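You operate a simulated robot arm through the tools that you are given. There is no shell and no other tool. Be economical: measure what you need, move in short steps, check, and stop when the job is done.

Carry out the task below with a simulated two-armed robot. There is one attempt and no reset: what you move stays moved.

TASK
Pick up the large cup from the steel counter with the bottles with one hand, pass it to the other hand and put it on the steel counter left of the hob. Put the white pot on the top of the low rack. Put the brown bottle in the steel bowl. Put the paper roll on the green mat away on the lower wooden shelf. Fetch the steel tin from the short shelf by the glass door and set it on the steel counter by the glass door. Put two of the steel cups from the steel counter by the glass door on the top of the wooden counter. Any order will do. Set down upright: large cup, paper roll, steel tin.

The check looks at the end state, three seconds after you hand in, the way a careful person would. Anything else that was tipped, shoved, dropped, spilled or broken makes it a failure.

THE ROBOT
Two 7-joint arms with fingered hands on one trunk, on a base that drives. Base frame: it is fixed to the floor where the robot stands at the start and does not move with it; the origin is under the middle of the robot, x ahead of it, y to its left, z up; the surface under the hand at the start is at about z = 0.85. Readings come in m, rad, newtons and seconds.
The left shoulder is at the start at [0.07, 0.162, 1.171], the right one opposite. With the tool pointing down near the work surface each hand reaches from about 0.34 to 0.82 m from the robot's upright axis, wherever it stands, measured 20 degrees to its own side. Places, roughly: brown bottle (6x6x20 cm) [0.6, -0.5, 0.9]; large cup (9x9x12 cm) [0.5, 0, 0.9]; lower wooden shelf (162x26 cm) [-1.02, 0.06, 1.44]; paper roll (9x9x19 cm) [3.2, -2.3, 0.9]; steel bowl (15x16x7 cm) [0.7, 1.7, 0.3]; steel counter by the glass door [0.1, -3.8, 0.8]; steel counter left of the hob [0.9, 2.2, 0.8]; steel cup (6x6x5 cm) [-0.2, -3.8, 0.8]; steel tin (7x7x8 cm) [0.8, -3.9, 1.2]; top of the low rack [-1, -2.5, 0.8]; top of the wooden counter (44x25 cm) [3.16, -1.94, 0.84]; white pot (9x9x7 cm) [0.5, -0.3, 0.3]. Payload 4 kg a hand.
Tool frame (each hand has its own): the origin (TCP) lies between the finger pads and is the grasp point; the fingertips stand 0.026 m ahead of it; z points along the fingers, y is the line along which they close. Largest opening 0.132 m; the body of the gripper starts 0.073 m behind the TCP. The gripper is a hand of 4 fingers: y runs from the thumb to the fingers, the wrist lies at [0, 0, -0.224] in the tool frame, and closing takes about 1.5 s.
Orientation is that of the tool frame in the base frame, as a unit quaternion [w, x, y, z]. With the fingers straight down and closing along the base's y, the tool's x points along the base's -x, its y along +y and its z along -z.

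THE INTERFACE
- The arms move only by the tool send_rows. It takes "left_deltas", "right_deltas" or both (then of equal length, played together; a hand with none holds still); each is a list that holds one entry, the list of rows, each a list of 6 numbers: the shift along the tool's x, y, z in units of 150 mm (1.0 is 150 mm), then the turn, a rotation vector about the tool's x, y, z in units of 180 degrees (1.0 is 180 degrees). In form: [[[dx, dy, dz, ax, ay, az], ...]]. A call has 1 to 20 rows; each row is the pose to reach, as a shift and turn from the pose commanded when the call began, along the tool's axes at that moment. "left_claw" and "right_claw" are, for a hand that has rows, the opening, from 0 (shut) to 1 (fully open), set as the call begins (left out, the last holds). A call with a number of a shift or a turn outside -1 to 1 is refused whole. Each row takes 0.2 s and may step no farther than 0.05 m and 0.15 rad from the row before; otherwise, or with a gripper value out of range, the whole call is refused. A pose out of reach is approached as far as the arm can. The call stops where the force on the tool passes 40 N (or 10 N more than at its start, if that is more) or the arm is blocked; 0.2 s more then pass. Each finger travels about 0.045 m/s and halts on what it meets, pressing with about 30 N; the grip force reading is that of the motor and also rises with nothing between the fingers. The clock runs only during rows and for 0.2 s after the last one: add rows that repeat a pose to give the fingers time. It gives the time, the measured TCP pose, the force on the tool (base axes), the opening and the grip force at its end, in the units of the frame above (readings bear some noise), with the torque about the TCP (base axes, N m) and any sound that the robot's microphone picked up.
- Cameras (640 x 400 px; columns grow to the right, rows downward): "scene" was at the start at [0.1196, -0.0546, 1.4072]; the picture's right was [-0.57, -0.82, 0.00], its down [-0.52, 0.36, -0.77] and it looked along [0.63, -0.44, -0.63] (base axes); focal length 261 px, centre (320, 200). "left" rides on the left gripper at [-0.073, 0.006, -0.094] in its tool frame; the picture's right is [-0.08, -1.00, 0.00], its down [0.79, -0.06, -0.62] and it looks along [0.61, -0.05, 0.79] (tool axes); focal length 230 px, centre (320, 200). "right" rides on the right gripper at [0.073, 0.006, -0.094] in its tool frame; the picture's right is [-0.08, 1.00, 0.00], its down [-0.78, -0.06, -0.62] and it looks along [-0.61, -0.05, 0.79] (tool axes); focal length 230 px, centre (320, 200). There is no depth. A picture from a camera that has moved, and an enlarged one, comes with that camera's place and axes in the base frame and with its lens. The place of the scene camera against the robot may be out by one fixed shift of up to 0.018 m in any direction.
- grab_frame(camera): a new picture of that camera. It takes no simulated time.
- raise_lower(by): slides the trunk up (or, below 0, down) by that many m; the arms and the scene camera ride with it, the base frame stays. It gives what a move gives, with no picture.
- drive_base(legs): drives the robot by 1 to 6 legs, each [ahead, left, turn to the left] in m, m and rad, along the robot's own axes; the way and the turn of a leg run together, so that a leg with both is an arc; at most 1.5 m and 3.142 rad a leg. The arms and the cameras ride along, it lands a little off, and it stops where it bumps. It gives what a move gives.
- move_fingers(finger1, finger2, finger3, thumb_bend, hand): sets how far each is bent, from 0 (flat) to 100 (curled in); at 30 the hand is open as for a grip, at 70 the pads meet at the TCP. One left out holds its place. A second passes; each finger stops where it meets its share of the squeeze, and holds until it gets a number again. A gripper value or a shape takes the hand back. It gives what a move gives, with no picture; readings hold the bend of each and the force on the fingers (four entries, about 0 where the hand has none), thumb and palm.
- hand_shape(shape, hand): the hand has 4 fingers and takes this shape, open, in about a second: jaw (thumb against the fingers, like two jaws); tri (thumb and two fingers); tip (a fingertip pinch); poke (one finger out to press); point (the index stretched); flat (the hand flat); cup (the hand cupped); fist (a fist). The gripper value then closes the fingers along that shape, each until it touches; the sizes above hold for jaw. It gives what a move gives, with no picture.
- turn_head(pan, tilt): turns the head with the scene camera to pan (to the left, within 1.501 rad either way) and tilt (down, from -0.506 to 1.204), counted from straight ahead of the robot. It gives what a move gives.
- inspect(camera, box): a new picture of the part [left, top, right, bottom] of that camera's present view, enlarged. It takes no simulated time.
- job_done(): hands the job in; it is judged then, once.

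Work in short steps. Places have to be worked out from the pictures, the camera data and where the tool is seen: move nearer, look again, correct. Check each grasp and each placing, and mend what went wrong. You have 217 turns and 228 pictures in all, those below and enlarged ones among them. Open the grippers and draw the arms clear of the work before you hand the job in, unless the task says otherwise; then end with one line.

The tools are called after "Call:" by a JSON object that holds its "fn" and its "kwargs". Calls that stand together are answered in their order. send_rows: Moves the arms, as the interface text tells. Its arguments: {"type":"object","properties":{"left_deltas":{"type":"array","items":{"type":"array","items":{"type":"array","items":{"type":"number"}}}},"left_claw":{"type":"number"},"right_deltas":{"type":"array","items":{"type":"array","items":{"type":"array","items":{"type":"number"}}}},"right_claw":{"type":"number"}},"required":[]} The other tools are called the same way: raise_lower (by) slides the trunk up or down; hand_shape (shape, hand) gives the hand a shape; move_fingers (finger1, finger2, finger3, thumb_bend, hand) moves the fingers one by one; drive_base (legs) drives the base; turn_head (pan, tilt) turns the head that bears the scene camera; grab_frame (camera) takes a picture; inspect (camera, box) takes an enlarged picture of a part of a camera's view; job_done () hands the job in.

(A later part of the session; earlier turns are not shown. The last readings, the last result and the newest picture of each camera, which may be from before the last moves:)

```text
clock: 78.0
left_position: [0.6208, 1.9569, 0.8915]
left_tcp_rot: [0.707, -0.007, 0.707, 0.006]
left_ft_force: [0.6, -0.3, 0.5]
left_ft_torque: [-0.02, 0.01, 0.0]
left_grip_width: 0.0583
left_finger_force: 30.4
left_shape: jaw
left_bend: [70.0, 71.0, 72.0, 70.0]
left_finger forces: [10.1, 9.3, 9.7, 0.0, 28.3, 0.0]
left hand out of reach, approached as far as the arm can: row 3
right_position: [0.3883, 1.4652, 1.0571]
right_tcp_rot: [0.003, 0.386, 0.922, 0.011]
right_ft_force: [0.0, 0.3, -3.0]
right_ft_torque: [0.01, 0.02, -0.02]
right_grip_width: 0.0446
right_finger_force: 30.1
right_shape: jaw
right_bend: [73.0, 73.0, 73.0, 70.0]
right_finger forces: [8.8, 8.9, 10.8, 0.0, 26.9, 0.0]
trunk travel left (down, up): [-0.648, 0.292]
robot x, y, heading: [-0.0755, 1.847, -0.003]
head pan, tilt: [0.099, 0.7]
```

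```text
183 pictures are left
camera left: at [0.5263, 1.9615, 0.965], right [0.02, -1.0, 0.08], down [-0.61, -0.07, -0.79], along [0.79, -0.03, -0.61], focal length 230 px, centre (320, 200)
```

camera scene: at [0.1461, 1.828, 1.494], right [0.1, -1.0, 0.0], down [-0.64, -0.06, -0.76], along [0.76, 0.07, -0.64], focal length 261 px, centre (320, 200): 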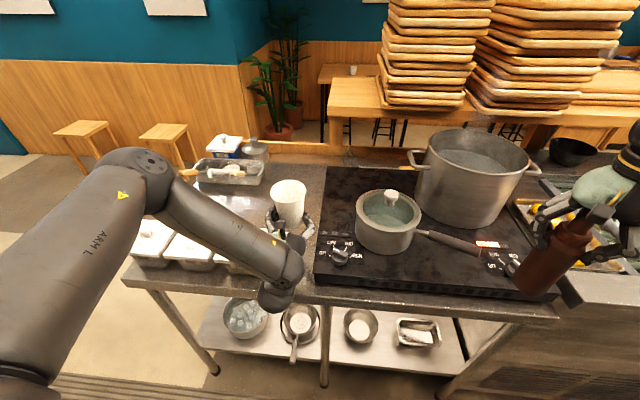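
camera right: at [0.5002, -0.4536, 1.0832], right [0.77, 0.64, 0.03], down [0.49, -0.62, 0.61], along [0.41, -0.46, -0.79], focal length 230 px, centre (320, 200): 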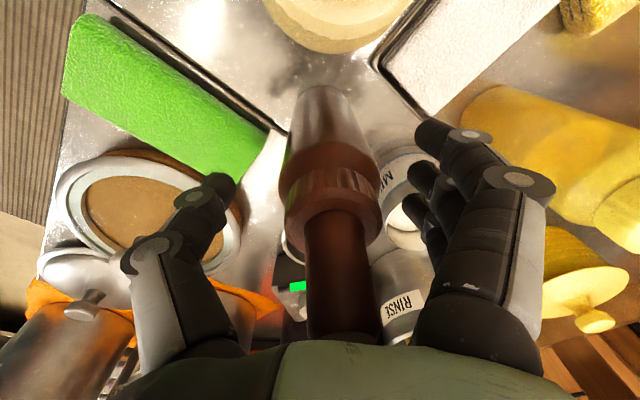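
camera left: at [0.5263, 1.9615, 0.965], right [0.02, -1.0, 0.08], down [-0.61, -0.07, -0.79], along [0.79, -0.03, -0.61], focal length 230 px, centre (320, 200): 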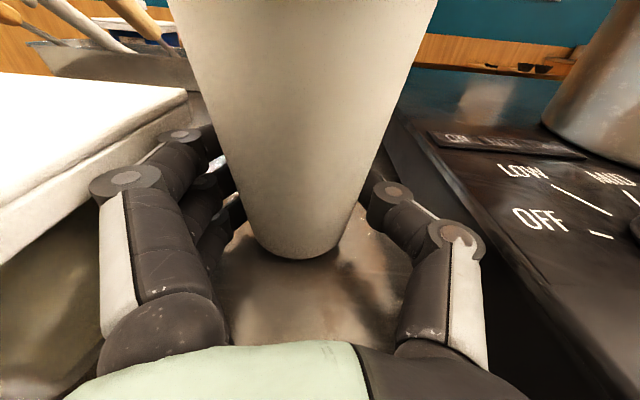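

No contact yet. I go lower in small trunk steps.

Call:
{"fn": "raise_lower", "kwargs": {"by": -0.006}}

Call:
{"fn": "inspect", "kwargs": {"camera": "scene", "box": [260, 130, 360, 230]}}

```text
clock: 78.5
left_position: [0.6207, 1.9573, 0.888]
left_tcp_rot: [0.708, -0.008, 0.706, 0.007]
left_ft_force: [-0.6, 0.1, 4.2]
left_ft_torque: [-0.04, 0.36, 0.0]
left_grip_width: 0.0584
left_finger_force: 29.7
left_shape: jaw
left_bend: [70.0, 71.0, 72.0, 70.0]
left_finger forces: [10.1, 9.2, 9.8, 0.0, 28.2, 3.6]
right_position: [0.3882, 1.4655, 1.0523]
right_tcp_rot: [0.003, 0.384, 0.923, 0.011]
right_ft_force: [-0.7, 0.1, -3.0]
right_ft_torque: [-0.01, 0.03, 0.0]
right_grip_width: 0.0448
right_finger_force: 29.8
right_shape: jaw
right_bend: [73.0, 73.0, 73.0, 70.0]
right_finger forces: [8.8, 9.0, 10.8, 0.0, 27.0, 0.1]
trunk travel left (down, up): [-0.642, 0.298]
robot x, y, heading: [-0.0752, 1.8458, -0.001]
head pan, tilt: [0.099, 0.7]
```

```text
4.00 times, centred on (310, 180) of scene
camera zoom: at [0.059, 1.8482, 1.3981], right [0.1, -1.0, 0.0], down [-0.64, -0.06, -0.77], along [0.76, 0.07, -0.64], focal length 1044 px, centre (360, 280)
```

zoom: 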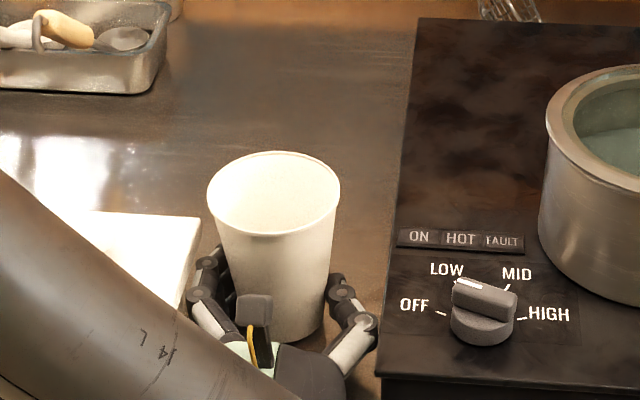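

The palm touches the counter edge; the cup base is only a few mm above the surface. I release gently with a small opening.

Call:
{"fn": "send_rows", "kwargs": {"left_deltas": [[[0, 0, 0, 0, 0, 0], [0, 0, 0, 0, 0, 0], [0, 0, 0, 0, 0, 0], [0, 0, 0, 0, 0, 0], [0, 0, 0, 0, 0, 0]]], "left_claw": 0.62}}

Call:
{"fn": "grab_frame", "kwargs": {"camera": "left"}}

Call:
{"fn": "inspect", "kwargs": {"camera": "scene", "box": [260, 130, 360, 230]}}

```text
clock: 79.7
left_position: [0.6216, 1.9578, 0.8869]
left_tcp_rot: [0.708, -0.009, 0.706, 0.006]
left_ft_force: [2.8, 6.3, 6.6]
left_ft_torque: [-0.21, 0.67, 0.25]
left_grip_width: 0.0814
left_finger_force: 0.0
left_shape: jaw
left_bend: [71.0, 71.0, 71.0, 69.0]
left_finger forces: [0.0, 0.0, 0.0, 0.0, 10.1, 5.6]
right_position: [0.3897, 1.4657, 1.0523]
right_tcp_rot: [0.002, 0.385, 0.923, 0.011]
right_ft_force: [0.1, -0.1, -2.7]
right_ft_torque: [-0.01, 0.04, -0.01]
right_grip_width: 0.0447
right_finger_force: 30.3
right_shape: jaw
right_bend: [73.0, 73.0, 73.0, 70.0]
right_finger forces: [8.8, 8.9, 10.8, 0.0, 26.9, 0.1]
trunk travel left (down, up): [-0.642, 0.298]
robot x, y, heading: [-0.0757, 1.8467, 0.001]
head pan, tilt: [0.099, 0.7]
```

```text
181 pictures are left
camera left: at [0.5262, 1.9628, 0.9597], right [0.02, -1.0, 0.08], down [-0.61, -0.08, -0.79], along [0.79, -0.03, -0.61], focal length 230 px, centre (320, 200)
```

left: 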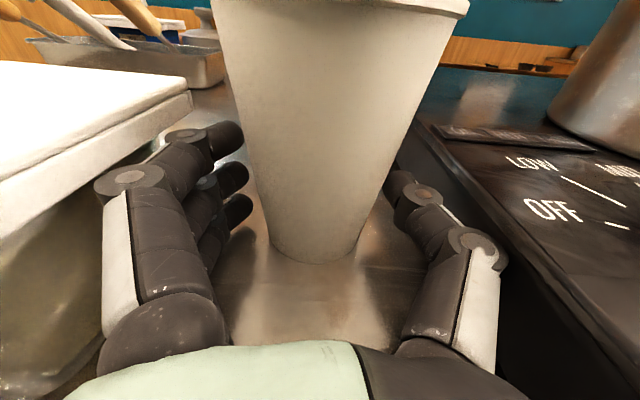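

```text
4.00 times, centred on (310, 180) of scene
camera zoom: at [0.0594, 1.8493, 1.3981], right [0.1, -1.0, 0.0], down [-0.64, -0.06, -0.76], along [0.76, 0.07, -0.64], focal length 1044 px, centre (360, 280)
```

zoom: 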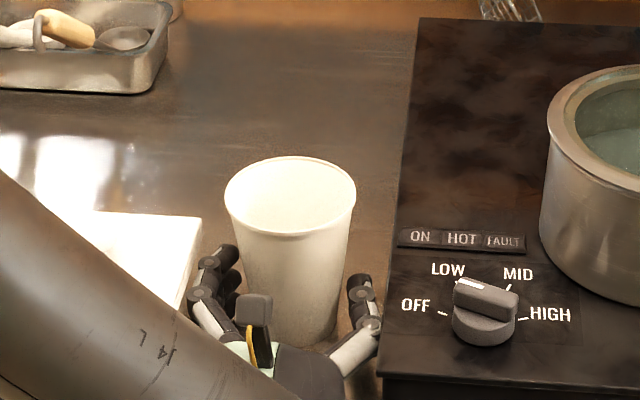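

The cup stands upright. I raise slightly and withdraw straight back.

Call:
{"fn": "send_rows", "kwargs": {"left_deltas": [[[-0.03, 0, 0, 0, 0, 0], [-0.06, 0, -0.05, 0, 0, 0], [-0.06, 0, -0.2, 0, 0, 0], [-0.06, 0, -0.4, 0, 0, 0], [-0.06, 0, -0.6, 0, 0, 0], [-0.06, 0, -0.8, 0, 0, 0], [-0.06, 0, -1, 0, 0, 0]]]}}

Call:
{"fn": "grab_frame", "kwargs": {"camera": "left"}}

```text
clock: 81.3
left_position: [0.471, 1.9529, 0.8967]
left_tcp_rot: [0.709, -0.008, 0.706, 0.006]
left_ft_force: [-0.2, -0.5, -0.7]
left_ft_torque: [0.03, -0.01, -0.01]
left_grip_width: 0.0815
left_finger_force: 0.0
left_shape: jaw
left_bend: [71.0, 71.0, 71.0, 69.0]
left_finger forces: [0.1, 0.0, 0.0, 0.1, 0.1, 0.0]
right_position: [0.3876, 1.4644, 1.0513]
right_tcp_rot: [0.003, 0.386, 0.922, 0.012]
right_ft_force: [-0.6, -0.2, -3.8]
right_ft_torque: [0.03, 0.0, 0.0]
right_grip_width: 0.0448
right_finger_force: 29.9
right_shape: jaw
right_bend: [73.0, 73.0, 73.0, 70.0]
right_finger forces: [8.9, 8.9, 10.8, 0.1, 26.9, 0.0]
trunk travel left (down, up): [-0.642, 0.298]
robot x, y, heading: [-0.075, 1.8425, -0.002]
head pan, tilt: [0.099, 0.7]
```

```text
179 pictures are left
camera left: at [0.3763, 1.959, 0.9682], right [0.02, -1.0, 0.08], down [-0.61, -0.07, -0.79], along [0.79, -0.03, -0.61], focal length 230 px, centre (320, 200)
```

left: 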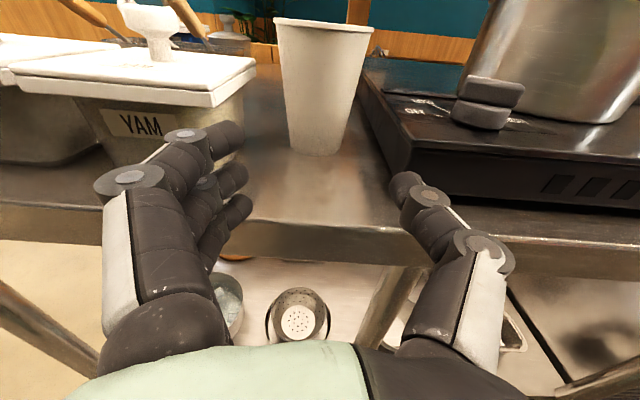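

Cup placed well. Now the bottle: I back off, shift left, and turn the right hand to point forward and 40° down (bottle base leading), and pull the left up and back.

Call:
{"fn": "drive_base", "kwargs": {"legs": [[-0.2, 0.0, 0], [0, 0.15, 0]]}}

Call:
{"fn": "send_rows", "kwargs": {"right_deltas": [[[0, 0, 0, -0.014, -0.033, -0.03], [0, 0, 0, -0.028, -0.066, -0.06], [0, 0, 0, -0.042, -0.099, -0.089], [0, 0, 0, -0.056, -0.132, -0.118], [0, 0, 0, -0.07, -0.165, -0.148], [0, 0, 0, -0.084, -0.198, -0.177], [0, 0, 0, -0.098, -0.231, -0.207], [0, 0, 0, -0.111, -0.264, -0.236]]], "left_deltas": [[[-0.1, 0.05, -0.1, 0, 0, 0], [-0.2, 0.1, -0.2, 0, 0, 0], [-0.35, 0.15, -0.3, 0, 0, 0], [-0.5, 0.2, -0.45, 0, 0, 0], [-0.65, 0.25, -0.6, 0, 0, 0], [-0.8, 0.3, -0.75, 0, 0, 0], [-0.9, 0.35, -0.9, 0, 0, 0], [-1, 0.4, -1, 0, 0, 0]]]}}

Call:
{"fn": "turn_head", "kwargs": {"pan": -0.2, "tilt": 0.8}}

Call:
{"fn": "grab_frame", "kwargs": {"camera": "scene"}}

```text
clock: 83.9
left_position: [0.2697, 2.1062, 0.8944]
left_tcp_rot: [0.708, -0.009, 0.706, 0.008]
left_ft_force: [-0.4, -0.2, 0.3]
left_ft_torque: [0.01, 0.01, 0.02]
left_grip_width: 0.0814
left_finger_force: 0.1
left_shape: jaw
left_bend: [71.0, 71.0, 71.0, 69.0]
left_finger forces: [0.1, 0.1, 0.0, 0.0, 0.1, 0.1]
right_position: [0.1883, 1.6164, 1.0515]
right_tcp_rot: [0.002, 0.384, 0.923, 0.011]
right_ft_force: [0.5, -0.5, -3.9]
right_ft_torque: [-0.01, 0.02, 0.0]
right_grip_width: 0.0448
right_finger_force: 29.7
right_shape: jaw
right_bend: [73.0, 73.0, 73.0, 70.0]
right_finger forces: [9.0, 8.8, 10.9, 0.0, 26.9, 0.1]
trunk travel left (down, up): [-0.642, 0.298]
robot x, y, heading: [-0.2782, 1.9945, 0.002]
head pan, tilt: [0.099, 0.7]
```

```text
clock: 85.7
left_position: [0.2164, 2.1369, 0.9965]
left_tcp_rot: [0.708, -0.01, 0.706, 0.007]
left_ft_force: [0.2, -0.3, 0.1]
left_ft_torque: [-0.02, 0.03, 0.0]
left_grip_width: 0.0816
left_finger_force: 0.1
left_shape: jaw
left_bend: [71.0, 71.0, 71.0, 69.0]
left_finger forces: [0.0, 0.0, 0.0, 0.0, 0.0, 0.0]
left hand out of reach, approached as far as the arm can: row 3, 4, 5, 6, 7, 8
right_position: [0.1869, 1.6207, 1.0505]
right_tcp_rot: [0.382, 0.05, 0.923, 0.01]
right_ft_force: [-0.3, 1.1, -2.8]
right_ft_torque: [-0.02, 0.15, 0.01]
right_grip_width: 0.0443
right_finger_force: 29.9
right_shape: jaw
right_bend: [74.0, 73.0, 73.0, 70.0]
right_finger forces: [9.6, 8.8, 10.2, 0.0, 27.0, 0.0]
right hand out of reach, approached as far as the arm can: row 8
trunk travel left (down, up): [-0.642, 0.298]
robot x, y, heading: [-0.2748, 1.9957, -0.001]
head pan, tilt: [0.099, 0.7]
```

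```text
clock: 86.5
left_position: [0.2171, 2.1341, 0.9965]
left_tcp_rot: [0.708, -0.009, 0.706, 0.007]
left_ft_force: [-0.1, -0.8, 0.8]
left_ft_torque: [0.01, 0.04, 0.0]
left_grip_width: 0.0813
left_finger_force: 0.1
left_shape: jaw
left_bend: [71.0, 71.0, 71.0, 69.0]
left_finger forces: [0.0, 0.0, 0.1, 0.1, 0.0, 0.0]
right_position: [0.1888, 1.618, 1.0508]
right_tcp_rot: [0.382, 0.051, 0.923, 0.012]
right_ft_force: [0.0, 0.1, -3.5]
right_ft_torque: [0.01, 0.18, -0.01]
right_grip_width: 0.0442
right_finger_force: 30.3
right_shape: jaw
right_bend: [74.0, 73.0, 73.0, 70.0]
right_finger forces: [9.7, 8.7, 10.3, 0.0, 26.9, 0.0]
trunk travel left (down, up): [-0.642, 0.298]
robot x, y, heading: [-0.2782, 1.993, -0.0]
head pan, tilt: [-0.201, 0.799]
```

```text
178 pictures are left
camera scene: at [-0.1477, 1.9744, 1.3898], right [-0.2, -0.98, 0.0], down [-0.7, 0.14, -0.7], along [0.68, -0.14, -0.72], focal length 261 px, centre (320, 200)
```

scene: 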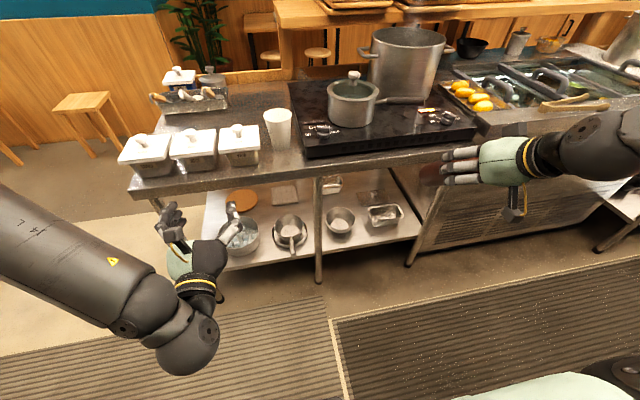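

Clear view: the bowl centre is about [0.705, 1.687], rim z≈0.34; a table leg is at y 1.845. I lower the trunk 0.5 m, then drive forward and slightly left.

Call:
{"fn": "raise_lower", "kwargs": {"by": -0.5}}

Call:
{"fn": "drive_base", "kwargs": {"legs": [[0.15, 0.06, 0]]}}

Call:
{"fn": "grab_frame", "kwargs": {"camera": "scene"}}

Call:
{"fn": "grab_frame", "kwargs": {"camera": "right"}}

```text
refused: -0.5 is not a number from -0.4 to 0.4
```

```text
clock: 88.0
left_position: [0.3648, 2.1917, 0.9982]
left_tcp_rot: [0.708, -0.008, 0.706, 0.006]
left_ft_force: [0.2, -0.5, -0.5]
left_ft_torque: [0.03, -0.01, -0.01]
left_grip_width: 0.0813
left_finger_force: 0.1
left_shape: jaw
left_bend: [71.0, 71.0, 71.0, 69.0]
left_finger forces: [0.0, 0.0, 0.0, 0.1, 0.0, 0.0]
right_position: [0.3361, 1.6742, 1.0509]
right_tcp_rot: [0.383, 0.053, 0.922, 0.011]
right_ft_force: [0.3, 0.0, -3.8]
right_ft_torque: [-0.02, 0.14, 0.0]
right_grip_width: 0.0446
right_finger_force: 30.2
right_shape: jaw
right_bend: [74.0, 73.0, 73.0, 70.0]
right_finger forces: [9.6, 8.7, 10.3, 0.1, 27.0, 0.1]
trunk travel left (down, up): [-0.642, 0.298]
robot x, y, heading: [-0.1253, 2.0572, -0.002]
head pan, tilt: [-0.201, 0.799]
```

```text
177 pictures are left
camera scene: at [0.0009, 2.0334, 1.3898], right [-0.2, -0.98, 0.0], down [-0.7, 0.14, -0.7], along [0.68, -0.14, -0.72], focal length 261 px, centre (320, 200)
```

scene: 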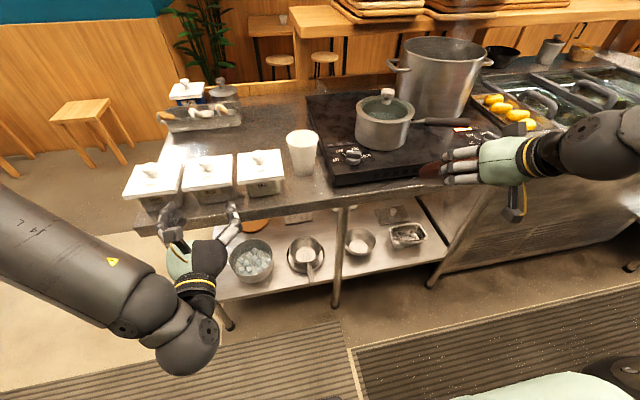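

```text
176 pictures are left
camera right: at [0.2181, 1.6905, 1.067], right [0.14, 0.98, 0.12], down [0.11, -0.13, 0.99], along [0.98, -0.13, -0.13], focal length 230 px, centre (320, 200)
```

right: 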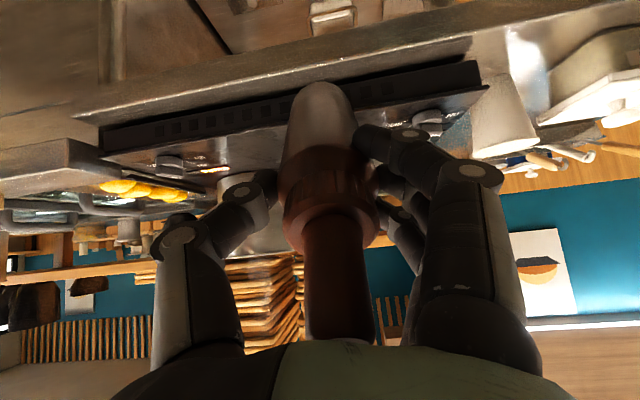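

The trunk step limit is 0.4; the bottle (base at x≈0.45) and left hand clear the counter edge (x≈0.52). Lower in two steps.

Call:
{"fn": "raise_lower", "kwargs": {"by": -0.4}}

Call:
{"fn": "raise_lower", "kwargs": {"by": -0.12}}

Call:
{"fn": "grab_frame", "kwargs": {"camera": "scene"}}

Call:
{"fn": "grab_frame", "kwargs": {"camera": "right"}}

```text
clock: 91.8
left_position: [0.3644, 2.1921, 0.5962]
left_tcp_rot: [0.708, -0.008, 0.706, 0.006]
left_ft_force: [0.6, -0.4, 0.2]
left_ft_torque: [0.0, 0.01, 0.0]
left_grip_width: 0.082
left_finger_force: 0.0
left_shape: jaw
left_bend: [71.0, 71.0, 71.0, 69.0]
left_finger forces: [0.1, 0.0, 0.0, 0.1, 0.0, 0.0]
right_position: [0.3356, 1.6763, 0.6513]
right_tcp_rot: [0.382, 0.053, 0.923, 0.011]
right_ft_force: [-0.4, -0.6, -3.1]
right_ft_torque: [0.01, 0.14, -0.03]
right_grip_width: 0.0446
right_finger_force: 29.8
right_shape: jaw
right_bend: [74.0, 73.0, 73.0, 70.0]
right_finger forces: [9.7, 8.6, 10.4, 0.0, 26.9, 0.1]
trunk travel left (down, up): [-0.242, 0.698]
robot x, y, heading: [-0.1308, 2.0588, -0.0]
head pan, tilt: [-0.201, 0.799]
```

```text
clock: 93.3
left_position: [0.3649, 2.1937, 0.4766]
left_tcp_rot: [0.708, -0.008, 0.706, 0.006]
left_ft_force: [1.0, 0.2, 0.7]
left_ft_torque: [0.01, 0.01, -0.01]
left_grip_width: 0.0814
left_finger_force: 0.1
left_shape: jaw
left_bend: [71.0, 71.0, 71.0, 69.0]
left_finger forces: [0.0, 0.0, 0.0, 0.0, 0.1, 0.0]
right_position: [0.3348, 1.6762, 0.5314]
right_tcp_rot: [0.383, 0.053, 0.922, 0.011]
right_ft_force: [0.9, -0.2, -3.2]
right_ft_torque: [0.03, 0.15, -0.01]
right_grip_width: 0.0443
right_finger_force: 29.6
right_shape: jaw
right_bend: [74.0, 73.0, 73.0, 70.0]
right_finger forces: [9.7, 8.7, 10.5, 0.1, 26.8, 0.0]
trunk travel left (down, up): [-0.122, 0.818]
robot x, y, heading: [-0.1296, 2.0554, -0.006]
head pan, tilt: [-0.201, 0.799]
```

```text
175 pictures are left
camera scene: at [0.001, 2.034, 0.8698], right [-0.2, -0.98, 0.0], down [-0.7, 0.14, -0.7], along [0.68, -0.14, -0.72], focal length 261 px, centre (320, 200)
```

scene: 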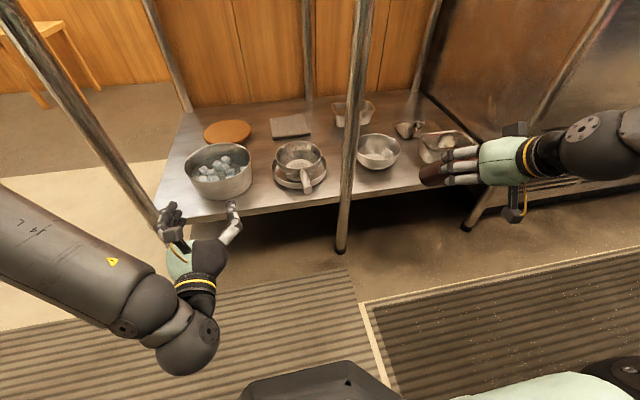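

```text
174 pictures are left
camera right: at [0.2181, 1.6909, 0.5471], right [0.14, 0.98, 0.11], down [0.11, -0.13, 0.99], along [0.98, -0.13, -0.13], focal length 230 px, centre (320, 200)
```

right: 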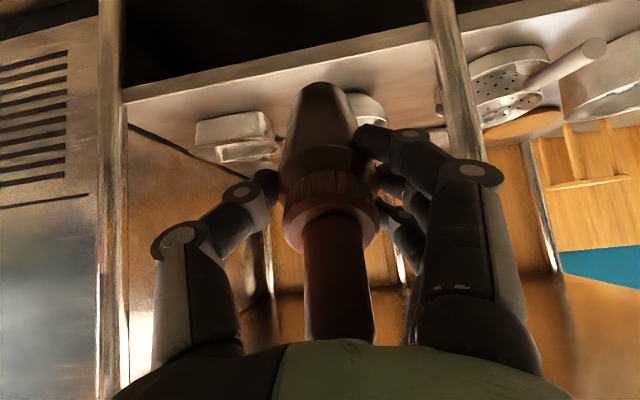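

The bowl is at [0.694, 1.68]. I move the bottle forward over it at height first.

Call:
{"fn": "send_rows", "kwargs": {"right_deltas": [[[-0.15, 0.03, 0.15, 0, 0, 0], [-0.3, 0.06, 0.3, 0, 0, 0], [-0.45, 0.09, 0.45, 0, 0, 0], [-0.6, 0.12, 0.6, 0, 0, 0], [-0.75, 0.15, 0.75, 0, 0, 0], [-0.93, 0.18, 0.94, 0, 0, 0]]]}}

Call:
{"fn": "grab_frame", "kwargs": {"camera": "scene"}}

```text
clock: 94.7
left_position: [0.3653, 2.1939, 0.4766]
left_tcp_rot: [0.708, -0.006, 0.707, 0.005]
left_ft_force: [-0.7, 0.2, -0.3]
left_ft_torque: [0.02, 0.0, -0.01]
left_grip_width: 0.0816
left_finger_force: 0.0
left_shape: jaw
left_bend: [71.0, 71.0, 71.0, 69.0]
left_finger forces: [0.0, 0.1, 0.0, 0.0, 0.1, 0.0]
right_position: [0.5355, 1.6847, 0.5317]
right_tcp_rot: [0.382, 0.053, 0.922, 0.01]
right_ft_force: [-0.3, 0.7, -3.1]
right_ft_torque: [-0.01, 0.16, 0.01]
right_grip_width: 0.0443
right_finger_force: 29.8
right_shape: jaw
right_bend: [74.0, 73.0, 73.0, 70.0]
right_finger forces: [9.5, 8.6, 10.3, 0.0, 26.6, 0.1]
trunk travel left (down, up): [-0.122, 0.818]
robot x, y, heading: [-0.1271, 2.0599, 0.003]
head pan, tilt: [-0.201, 0.799]
```

```text
173 pictures are left
camera scene: at [0.0013, 2.0339, 0.8697], right [-0.2, -0.98, 0.0], down [-0.7, 0.14, -0.7], along [0.68, -0.14, -0.72], focal length 261 px, centre (320, 200)
```

scene: 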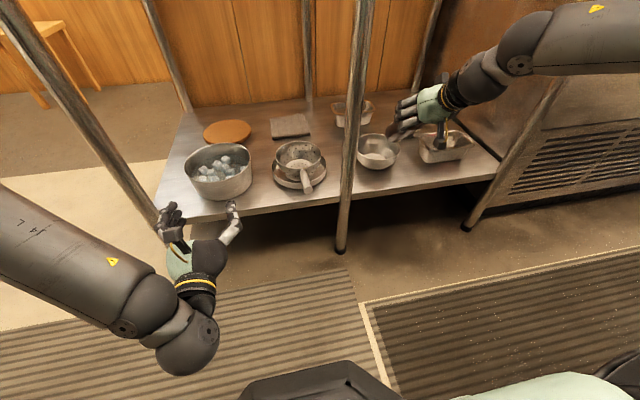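

Good. Now down and forward into the bowl.

Call:
{"fn": "send_rows", "kwargs": {"right_deltas": [[[0.03, 0, 0.17, 0, 0, 0], [0.06, 0, 0.34, 0, 0, 0], [0.1, 0, 0.5, 0, 0, 0], [0.13, 0, 0.65, 0, 0, 0], [0.16, 0, 0.8, 0, 0, 0], [0.18, 0, 0.9, 0, 0, 0]]]}}

Call:
{"fn": "grab_frame", "kwargs": {"camera": "right"}}

Call:
{"fn": "inspect", "kwargs": {"camera": "scene", "box": [300, 60, 500, 220]}}

```text
clock: 96.1
left_position: [0.3643, 2.1926, 0.4773]
left_tcp_rot: [0.708, -0.008, 0.706, 0.005]
left_ft_force: [-0.3, 1.5, 0.6]
left_ft_torque: [0.0, 0.0, -0.01]
left_grip_width: 0.0815
left_finger_force: 0.1
left_shape: jaw
left_bend: [71.0, 71.0, 71.0, 69.0]
left_finger forces: [0.1, 0.1, 0.1, 0.0, 0.0, 0.0]
right_position: [0.6131, 1.6842, 0.4191]
right_tcp_rot: [0.385, 0.053, 0.921, 0.011]
right_ft_force: [-3.1, 0.6, 3.4]
right_ft_torque: [0.03, -0.19, 0.05]
right_grip_width: 0.0441
right_finger_force: 30.0
right_shape: jaw
right_bend: [74.0, 73.0, 74.0, 70.0]
right_finger forces: [8.7, 8.9, 12.4, 0.0, 28.1, 0.1]
trunk travel left (down, up): [-0.122, 0.818]
robot x, y, heading: [-0.1285, 2.0527, -0.004]
head pan, tilt: [-0.201, 0.799]
```

```text
172 pictures are left
camera right: at [0.4957, 1.7002, 0.4344], right [0.14, 0.98, 0.12], down [0.1, -0.13, 0.99], along [0.98, -0.13, -0.12], focal length 230 px, centre (320, 200)
```

right: 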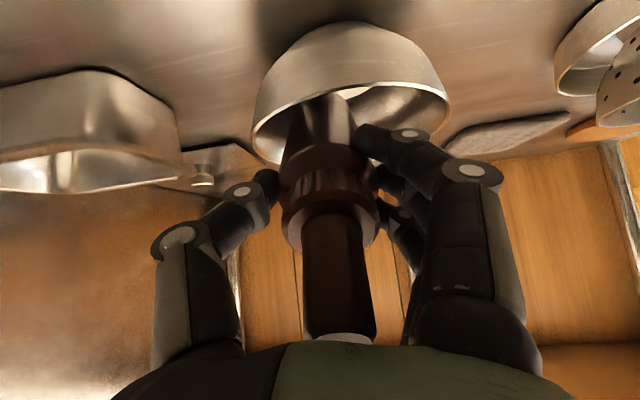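

```text
2.50 times, centred on (400, 140) of scene
camera zoom: at [0.0004, 2.0343, 0.8701], right [-0.2, -0.98, 0.0], down [-0.7, 0.14, -0.7], along [0.68, -0.14, -0.72], focal length 653 px, centre (120, 350)
```

zoom: 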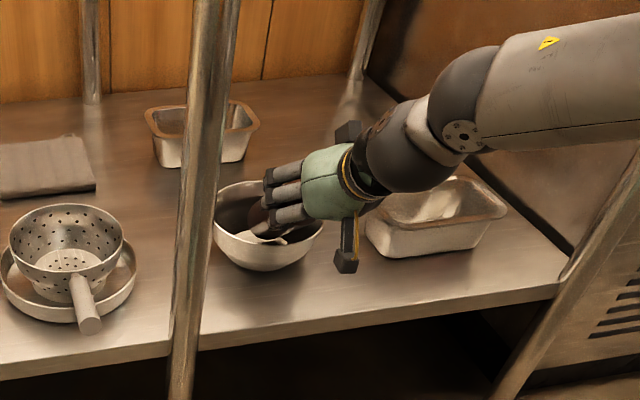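

The bottle base touches inside the bowl. I open gently.

Call:
{"fn": "send_rows", "kwargs": {"right_deltas": [[[0, 0, 0, 0, 0, 0], [0, 0, 0, 0, 0, 0], [0, 0, 0, 0, 0, 0], [0, 0, 0, 0, 0, 0], [0, 0, 0, 0, 0, 0], [0, 0, 0, 0, 0, 0]]], "right_claw": 0.75}}

Call:
{"fn": "grab_frame", "kwargs": {"camera": "right"}}

Call:
{"fn": "inspect", "kwargs": {"camera": "scene", "box": [300, 60, 500, 220]}}

```text
clock: 97.5
left_position: [0.3652, 2.192, 0.4758]
left_tcp_rot: [0.708, -0.007, 0.706, 0.006]
left_ft_force: [-0.1, -0.6, -0.3]
left_ft_torque: [0.0, 0.0, 0.01]
left_grip_width: 0.0816
left_finger_force: 0.0
left_shape: jaw
left_bend: [71.0, 71.0, 71.0, 69.0]
left_finger forces: [0.1, 0.1, 0.0, 0.1, 0.1, 0.0]
right_position: [0.6118, 1.6855, 0.4176]
right_tcp_rot: [0.382, 0.053, 0.922, 0.011]
right_ft_force: [-0.3, 0.7, 0.9]
right_ft_torque: [0.02, 0.01, -0.04]
right_grip_width: 0.0985
right_finger_force: 0.1
right_shape: jaw
right_bend: [64.0, 64.0, 64.0, 60.0]
right_finger forces: [0.1, 0.1, 0.0, 0.0, 0.1, 0.0]
trunk travel left (down, up): [-0.122, 0.818]
robot x, y, heading: [-0.1251, 2.0533, -0.004]
head pan, tilt: [-0.201, 0.799]
```

```text
170 pictures are left
camera right: at [0.4951, 1.6999, 0.4329], right [0.14, 0.98, 0.11], down [0.11, -0.13, 0.99], along [0.98, -0.13, -0.13], focal length 230 px, centre (320, 200)
```

right: 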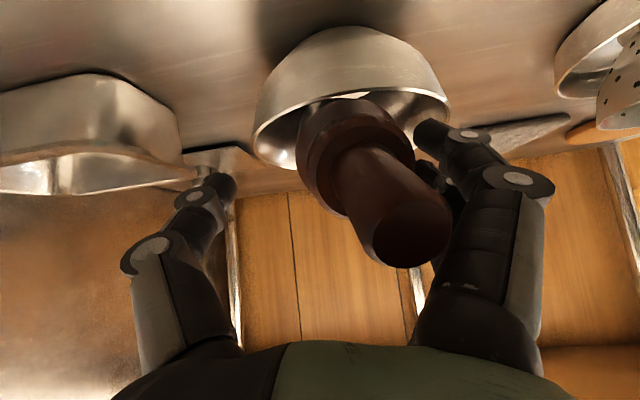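

```text
2.50 times, centred on (400, 140) of scene
camera zoom: at [0.0009, 2.0341, 0.8698], right [-0.2, -0.98, 0.0], down [-0.7, 0.14, -0.7], along [0.68, -0.14, -0.72], focal length 653 px, centre (120, 350)
```

zoom: 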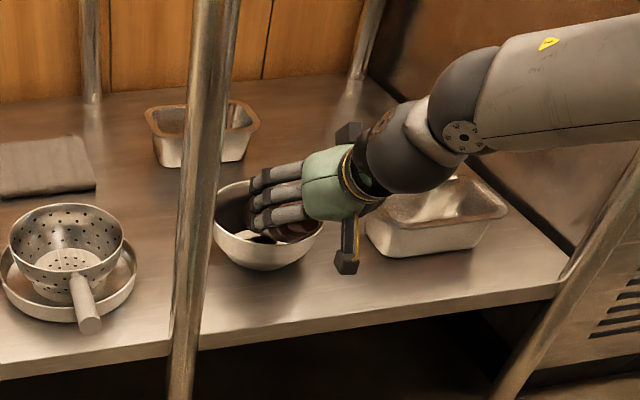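

The bottle leans in the bowl. I open a bit more on the move and withdraw up and back.

Call:
{"fn": "send_rows", "kwargs": {"right_deltas": [[[0, 0.04, 0, 0, 0, 0], [0, 0.08, -0.05, 0, 0, 0], [0, 0.08, -0.15, 0, 0, 0], [0, 0.08, -0.3, 0, 0, 0], [0, 0.08, -0.45, 0, 0, 0], [0, 0.08, -0.6, 0, 0, 0], [0, 0.08, -0.8, 0, 0, 0], [0, 0.08, -1, 0, 0, 0]]], "right_claw": 0.9}}

Call:
{"fn": "inspect", "kwargs": {"camera": "scene", "box": [300, 60, 500, 220]}}

Call:
{"fn": "grab_frame", "kwargs": {"camera": "right"}}

```text
clock: 99.3
left_position: [0.3654, 2.1935, 0.4767]
left_tcp_rot: [0.708, -0.008, 0.706, 0.006]
left_ft_force: [-0.8, -1.2, 0.6]
left_ft_torque: [0.02, 0.0, -0.02]
left_grip_width: 0.0814
left_finger_force: 0.0
left_shape: jaw
left_bend: [71.0, 71.0, 71.0, 69.0]
left_finger forces: [0.0, 0.0, 0.1, 0.0, 0.0, 0.0]
right_position: [0.5068, 1.7007, 0.5249]
right_tcp_rot: [0.382, 0.053, 0.922, 0.011]
right_ft_force: [-0.3, 0.7, 0.5]
right_ft_torque: [0.0, 0.0, -0.02]
right_grip_width: 0.1188
right_finger_force: 0.0
right_shape: jaw
right_bend: [48.0, 48.0, 48.0, 44.0]
right_finger forces: [0.0, 0.0, 0.0, 0.0, 0.0, 0.0]
trunk travel left (down, up): [-0.122, 0.818]
robot x, y, heading: [-0.1276, 2.0572, -0.002]
head pan, tilt: [-0.201, 0.799]
```

```text
2.50 times, centred on (400, 140) of scene
camera zoom: at [0.0008, 2.0341, 0.8698], right [-0.2, -0.98, 0.0], down [-0.7, 0.14, -0.7], along [0.68, -0.14, -0.72], focal length 653 px, centre (120, 350)
```

zoom: 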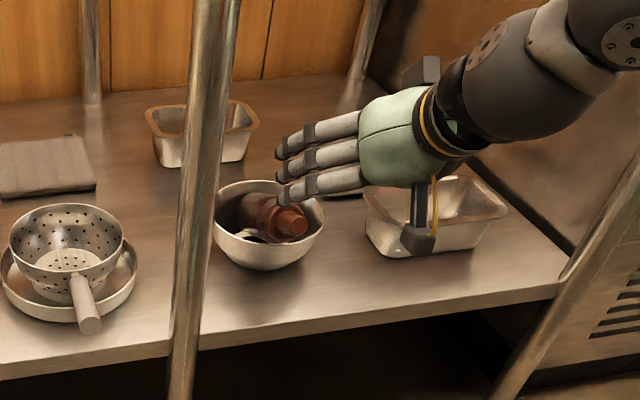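

```text
167 pictures are left
camera right: at [0.39, 1.7161, 0.5397], right [0.14, 0.98, 0.11], down [0.11, -0.13, 0.99], along [0.98, -0.13, -0.13], focal length 230 px, centre (320, 200)
```

right: 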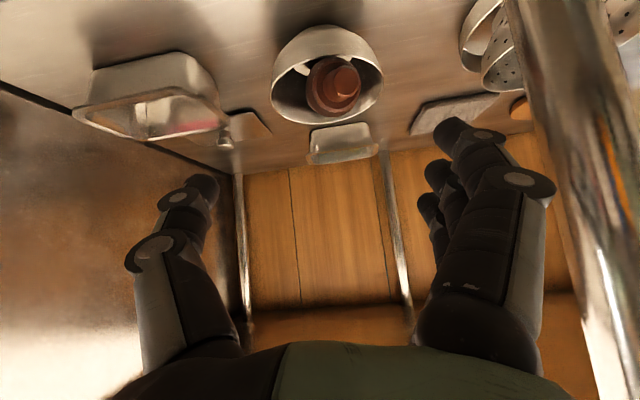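

The bottle rests in the bowl. Next the white pot on the low shelf at the start; I pull the right hand in, back off and drive right.

Call:
{"fn": "send_rows", "kwargs": {"right_deltas": [[[0.12, 0, -0.12, 0, 0, 0], [0.24, 0, -0.24, 0, 0, 0], [0.36, 0, -0.36, 0, 0, 0], [0.48, 0, -0.48, 0, 0, 0], [0.6, 0, -0.6, 0, 0, 0], [0.7, 0, -0.7, 0, 0, 0]]], "right_claw": 1}}

Call:
{"fn": "drive_base", "kwargs": {"legs": [[-0.14, 0, 0], [0, -1.1, 0], [0, -0.9, 0]]}}

Call:
{"fn": "turn_head", "kwargs": {"pan": -0.3, "tilt": 0.75}}

Call:
{"fn": "grab_frame", "kwargs": {"camera": "scene"}}

```text
clock: 100.7
left_position: [0.3646, 2.1917, 0.4767]
left_tcp_rot: [0.708, -0.008, 0.706, 0.006]
left_ft_force: [-0.5, 0.2, 0.0]
left_ft_torque: [0.06, -0.03, 0.03]
left_grip_width: 0.0818
left_finger_force: 0.2
left_shape: jaw
left_bend: [71.0, 71.0, 71.0, 69.0]
left_finger forces: [0.0, 0.0, 0.0, 0.1, 0.0, 0.0]
right_position: [0.3572, 1.7131, 0.5235]
right_tcp_rot: [0.383, 0.052, 0.922, 0.012]
right_ft_force: [-0.8, 2.0, -0.2]
right_ft_torque: [0.03, -0.02, 0.01]
right_grip_width: 0.1316
right_finger_force: 0.1
right_shape: jaw
right_bend: [30.0, 30.0, 30.0, 30.0]
right_finger forces: [0.0, 0.1, 0.0, 0.1, 0.0, 0.0]
trunk travel left (down, up): [-0.122, 0.818]
robot x, y, heading: [-0.1292, 2.0574, 0.001]
head pan, tilt: [-0.201, 0.799]
```

```text
clock: 111.5
left_position: [0.2394, 0.2157, 0.4759]
left_tcp_rot: [0.708, -0.015, 0.706, 0.013]
left_ft_force: [-0.4, 0.8, 0.6]
left_ft_torque: [-0.01, 0.01, 0.02]
left_grip_width: 0.0813
left_finger_force: 0.1
left_shape: jaw
left_bend: [71.0, 71.0, 71.0, 69.0]
left_finger forces: [0.1, 0.0, 0.0, 0.0, 0.1, 0.0]
right_position: [0.2425, -0.2647, 0.5248]
right_tcp_rot: [0.383, 0.045, 0.923, 0.014]
right_ft_force: [0.1, -0.3, 0.2]
right_ft_torque: [0.0, 0.0, 0.01]
right_grip_width: 0.1317
right_finger_force: 0.0
right_shape: jaw
right_bend: [30.0, 30.0, 30.0, 30.0]
right_finger forces: [0.1, 0.0, 0.0, 0.0, 0.0, 0.0]
trunk travel left (down, up): [-0.122, 0.818]
robot x, y, heading: [-0.2477, 0.07, 0.013]
head pan, tilt: [-0.201, 0.799]
```

```text
clock: 112.2
left_position: [0.2392, 0.2149, 0.4775]
left_tcp_rot: [0.708, -0.014, 0.706, 0.012]
left_ft_force: [0.7, -0.2, 0.2]
left_ft_torque: [0.0, 0.03, 0.02]
left_grip_width: 0.0819
left_finger_force: 0.0
left_shape: jaw
left_bend: [71.0, 71.0, 71.0, 69.0]
left_finger forces: [0.1, 0.0, 0.1, 0.0, 0.0, 0.0]
right_position: [0.2412, -0.2649, 0.5247]
right_tcp_rot: [0.383, 0.044, 0.923, 0.014]
right_ft_force: [-0.2, -1.1, -0.2]
right_ft_torque: [-0.01, 0.0, 0.0]
right_grip_width: 0.1318
right_finger_force: 0.1
right_shape: jaw
right_bend: [30.0, 30.0, 30.0, 30.0]
right_finger forces: [0.0, 0.0, 0.0, 0.0, 0.0, 0.0]
trunk travel left (down, up): [-0.122, 0.818]
robot x, y, heading: [-0.2478, 0.0714, 0.016]
head pan, tilt: [-0.3, 0.75]
```

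```text
166 pictures are left
camera scene: at [-0.1213, 0.0417, 0.8738], right [-0.28, -0.96, 0.0], down [-0.66, 0.19, -0.73], along [0.7, -0.2, -0.68], focal length 261 px, centre (320, 200)
```

scene: 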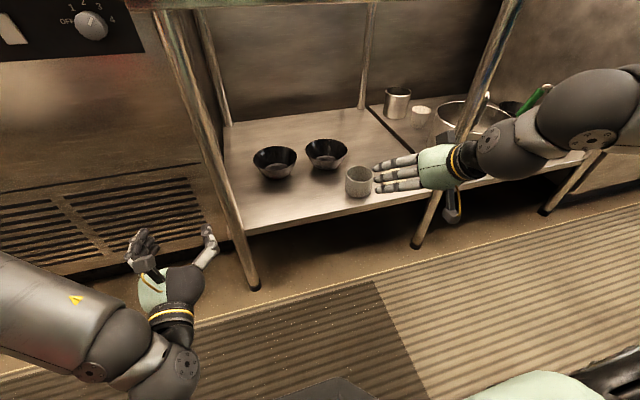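

The white pot stands at about [0.515, -0.278] on the shelf. I approach with the right hand still at 45° and a slightly reduced opening (a lid lies right of it).

Call:
{"fn": "send_rows", "kwargs": {"right_deltas": [[[-0.13, -0.02, 0.13, 0, 0, 0], [-0.26, -0.05, 0.27, 0, 0, 0], [-0.38, -0.09, 0.42, 0, 0, 0], [-0.38, -0.09, 0.6, 0, 0, 0], [-0.38, -0.09, 0.8, 0, 0, 0], [-0.38, -0.09, 0.98, 0, 0, 0]]], "right_claw": 0.82}}

Call:
{"fn": "grab_frame", "kwargs": {"camera": "right"}}

Call:
{"fn": "grab_frame", "kwargs": {"camera": "scene"}}

```text
clock: 113.6
left_position: [0.2397, 0.2144, 0.476]
left_tcp_rot: [0.708, -0.014, 0.706, 0.012]
left_ft_force: [-0.9, -0.2, 0.2]
left_ft_torque: [-0.01, 0.01, -0.01]
left_grip_width: 0.0816
left_finger_force: 0.1
left_shape: jaw
left_bend: [71.0, 71.0, 71.0, 69.0]
left_finger forces: [0.0, 0.0, 0.0, 0.0, 0.1, 0.0]
right_position: [0.3861, -0.2827, 0.4588]
right_tcp_rot: [0.383, 0.043, 0.923, 0.015]
right_ft_force: [-0.6, 0.2, 0.2]
right_ft_torque: [0.01, -0.02, -0.03]
right_grip_width: 0.1085
right_finger_force: 0.1
right_shape: jaw
right_bend: [57.0, 57.0, 57.0, 53.0]
right_finger forces: [0.0, 0.1, 0.0, 0.0, 0.0, 0.0]
trunk travel left (down, up): [-0.122, 0.818]
robot x, y, heading: [-0.2495, 0.0695, 0.017]
head pan, tilt: [-0.3, 0.75]
```

```text
165 pictures are left
camera right: at [0.2679, -0.2704, 0.4749], right [0.12, 0.99, 0.11], down [0.11, -0.13, 0.99], along [0.99, -0.11, -0.13], focal length 230 px, centre (320, 200)
```

right: 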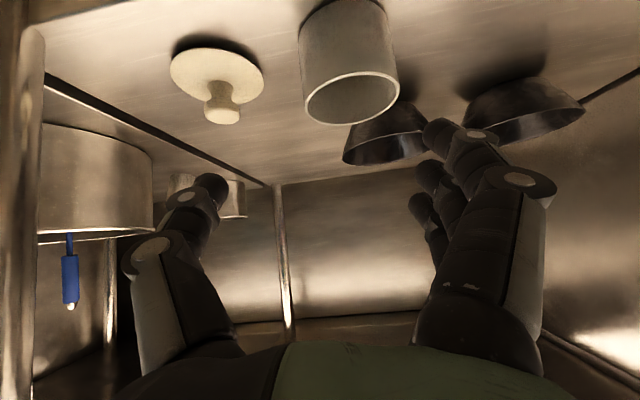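

```text
164 pictures are left
camera scene: at [-0.1212, 0.0416, 0.8738], right [-0.28, -0.96, 0.0], down [-0.66, 0.19, -0.73], along [0.7, -0.2, -0.68], focal length 261 px, centre (320, 200)
```

scene: 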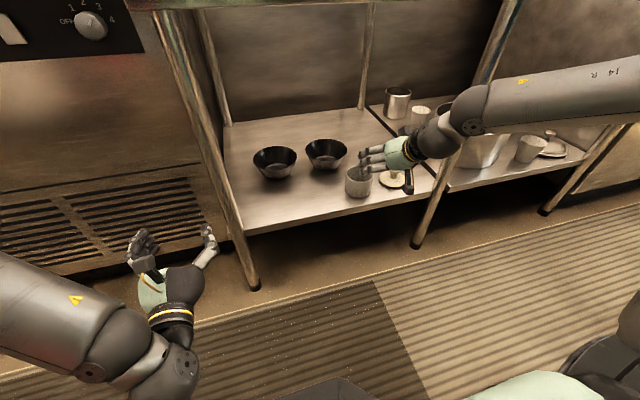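

Wrist view puts the pot at [0.497, -0.253] and the lid at y -0.41. I advance most of the way.

Call:
{"fn": "send_rows", "kwargs": {"right_deltas": [[[0.05, 0.1, 0.1, 0, 0, 0], [0.1, 0.21, 0.25, 0, 0, 0], [0.145, 0.21, 0.4, 0, 0, 0], [0.145, 0.21, 0.55, 0, 0, 0], [0.145, 0.21, 0.7, 0, 0, 0], [0.145, 0.21, 0.8, 0, 0, 0]]]}}

Call:
{"fn": "grab_frame", "kwargs": {"camera": "right"}}

Call:
{"fn": "inspect", "kwargs": {"camera": "scene", "box": [300, 120, 460, 240]}}

```text
clock: 115.0
left_position: [0.2394, 0.2151, 0.4778]
left_tcp_rot: [0.708, -0.015, 0.706, 0.013]
left_ft_force: [1.2, -0.1, -0.3]
left_ft_torque: [0.0, -0.01, 0.03]
left_grip_width: 0.0817
left_finger_force: 0.1
left_shape: jaw
left_bend: [71.0, 71.0, 71.0, 69.0]
left_finger forces: [0.0, 0.1, 0.1, 0.0, 0.0, 0.0]
right_position: [0.4577, -0.2512, 0.3595]
right_tcp_rot: [0.382, 0.045, 0.923, 0.014]
right_ft_force: [0.4, 0.1, 0.1]
right_ft_torque: [-0.01, 0.01, -0.01]
right_grip_width: 0.1082
right_finger_force: 0.2
right_shape: jaw
right_bend: [57.0, 57.0, 57.0, 53.0]
right_finger forces: [0.0, 0.0, 0.0, 0.0, 0.0, 0.1]
trunk travel left (down, up): [-0.122, 0.818]
robot x, y, heading: [-0.2479, 0.0696, 0.021]
head pan, tilt: [-0.3, 0.75]
```

```text
163 pictures are left
camera right: at [0.3399, -0.238, 0.376], right [0.12, 0.99, 0.11], down [0.11, -0.13, 0.99], along [0.99, -0.11, -0.13], focal length 230 px, centre (320, 200)
```

right: 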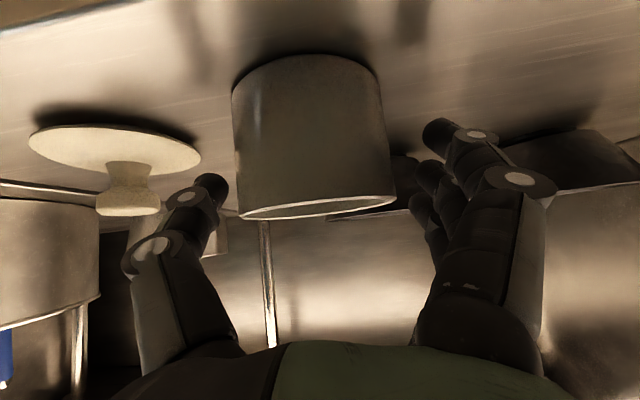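

```text
3.33 times, centred on (380, 180) of scene
camera zoom: at [-0.1212, 0.0416, 0.8738], right [-0.28, -0.96, 0.0], down [-0.66, 0.19, -0.73], along [0.7, -0.2, -0.68], focal length 870 px, centre (120, 267)
```

zoom: 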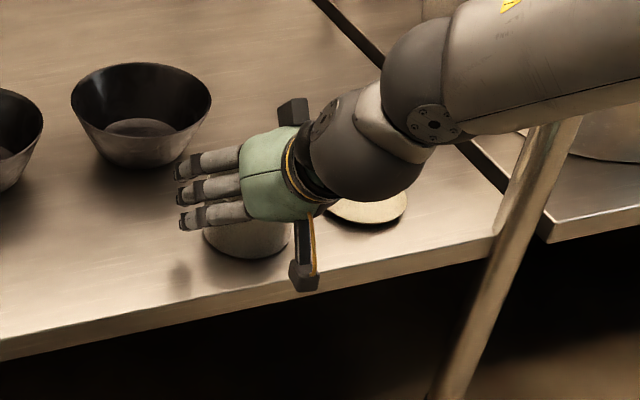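

Pot is between thumb and fingers. Advance 5 cm more and close.

Call:
{"fn": "send_rows", "kwargs": {"right_deltas": [[[0, -0.02, 0.12, 0, 0, 0], [0, -0.04, 0.24, 0, 0, 0], [0, -0.05, 0.34, 0, 0, 0]]]}}

Call:
{"fn": "send_rows", "kwargs": {"right_deltas": [[[0, 0, 0, 0, 0, 0], [0, 0, 0, 0, 0, 0], [0, 0, 0, 0, 0, 0], [0, 0, 0, 0, 0, 0], [0, 0, 0, 0, 0, 0], [0, 0, 0, 0, 0, 0], [0, 0, 0, 0, 0, 0]]], "right_claw": 0}}

Call:
{"fn": "grab_frame", "kwargs": {"camera": "right"}}

```text
clock: 115.8
left_position: [0.2391, 0.216, 0.4778]
left_tcp_rot: [0.709, -0.015, 0.705, 0.012]
left_ft_force: [0.0, 0.4, 0.1]
left_ft_torque: [-0.01, 0.01, 0.03]
left_grip_width: 0.0815
left_finger_force: 0.1
left_shape: jaw
left_bend: [71.0, 71.0, 71.0, 69.0]
left_finger forces: [0.0, 0.0, 0.0, 0.0, 0.0, 0.1]
right_position: [0.4942, -0.2593, 0.3316]
right_tcp_rot: [0.388, 0.045, 0.921, 0.015]
right_ft_force: [-4.0, -2.9, 21.1]
right_ft_torque: [1.43, 0.05, 0.22]
right_grip_width: 0.1086
right_finger_force: 0.1
right_shape: jaw
right_bend: [57.0, 57.0, 57.0, 53.0]
right_finger forces: [19.5, 1.7, 0.0, 0.0, 0.0, 0.1]
trunk travel left (down, up): [-0.122, 0.818]
robot x, y, heading: [-0.2474, 0.0665, 0.02]
head pan, tilt: [-0.3, 0.75]
```

```text
clock: 117.4
left_position: [0.2372, 0.2153, 0.4781]
left_tcp_rot: [0.709, -0.016, 0.705, 0.012]
left_ft_force: [-0.4, 0.4, 0.0]
left_ft_torque: [-0.02, 0.02, -0.02]
left_grip_width: 0.0815
left_finger_force: 0.1
left_shape: jaw
left_bend: [71.0, 71.0, 71.0, 69.0]
left_finger forces: [0.0, 0.0, 0.0, 0.0, 0.1, 0.1]
right_position: [0.4942, -0.256, 0.3316]
right_tcp_rot: [0.388, 0.042, 0.92, 0.017]
right_ft_force: [5.1, 4.8, 28.7]
right_ft_torque: [1.28, -0.11, -0.16]
right_grip_width: 0.0578
right_finger_force: 29.9
right_shape: jaw
right_bend: [62.0, 72.0, 75.0, 72.0]
right_finger forces: [20.9, 20.1, 15.6, 0.0, 32.7, 0.1]
trunk travel left (down, up): [-0.122, 0.818]
robot x, y, heading: [-0.2497, 0.071, 0.017]
head pan, tilt: [-0.3, 0.75]
```

```text
161 pictures are left
camera right: at [0.3759, -0.2443, 0.3462], right [0.12, 0.99, 0.12], down [0.1, -0.13, 0.99], along [0.99, -0.11, -0.11], focal length 230 px, centre (320, 200)
```

right: 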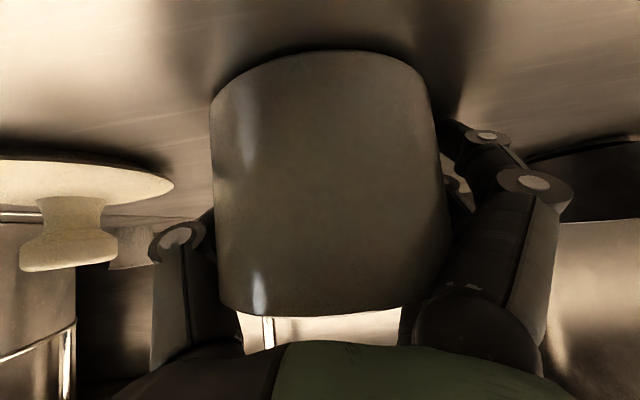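

The pot is gripped (the lowest finger touched the shelf). I lift by the trunk and check.

Call:
{"fn": "raise_lower", "kwargs": {"by": 0.07}}

Call:
{"fn": "inspect", "kwargs": {"camera": "scene", "box": [280, 100, 480, 260]}}

Call:
{"fn": "grab_frame", "kwargs": {"camera": "right"}}

```text
clock: 118.5
left_position: [0.2394, 0.2156, 0.5462]
left_tcp_rot: [0.708, -0.015, 0.706, 0.014]
left_ft_force: [0.4, 0.5, -0.8]
left_ft_torque: [0.0, 0.0, 0.0]
left_grip_width: 0.0815
left_finger_force: 0.1
left_shape: jaw
left_bend: [71.0, 71.0, 71.0, 69.0]
left_finger forces: [0.0, 0.0, 0.0, 0.1, 0.0, 0.0]
right_position: [0.4917, -0.2601, 0.3933]
right_tcp_rot: [0.381, 0.044, 0.923, 0.014]
right_ft_force: [-0.2, -0.7, -1.8]
right_ft_torque: [0.03, -0.01, 0.0]
right_grip_width: 0.0526
right_finger_force: 29.9
right_shape: jaw
right_bend: [70.0, 72.0, 75.0, 72.0]
right_finger forces: [7.5, 17.1, 14.0, 0.1, 34.3, 0.0]
trunk travel left (down, up): [-0.192, 0.748]
robot x, y, heading: [-0.2473, 0.0653, 0.019]
head pan, tilt: [-0.3, 0.75]
```

```text
2.50 times, centred on (380, 180) of scene
camera zoom: at [-0.1208, 0.0415, 0.9436], right [-0.28, -0.96, 0.0], down [-0.66, 0.19, -0.73], along [0.7, -0.2, -0.68], focal length 653 px, centre (170, 250)
```

zoom: 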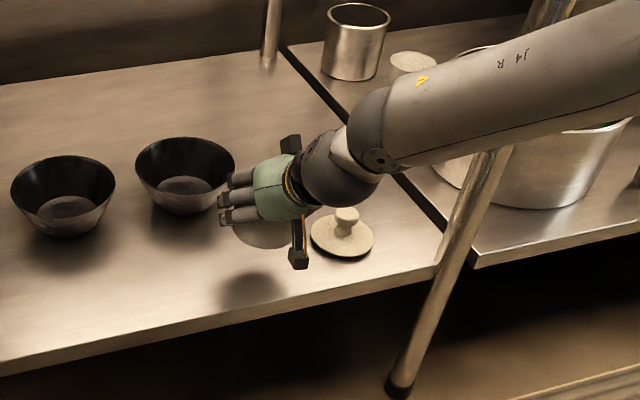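

```text
159 pictures are left
camera right: at [0.374, -0.2477, 0.4093], right [0.12, 0.99, 0.11], down [0.11, -0.13, 0.99], along [0.99, -0.11, -0.13], focal length 230 px, centre (320, 200)
```

right: 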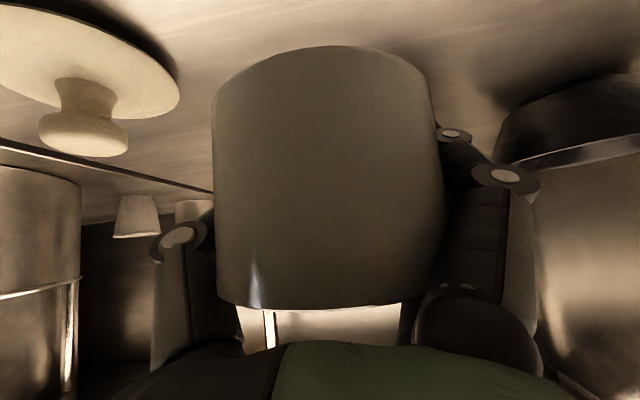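

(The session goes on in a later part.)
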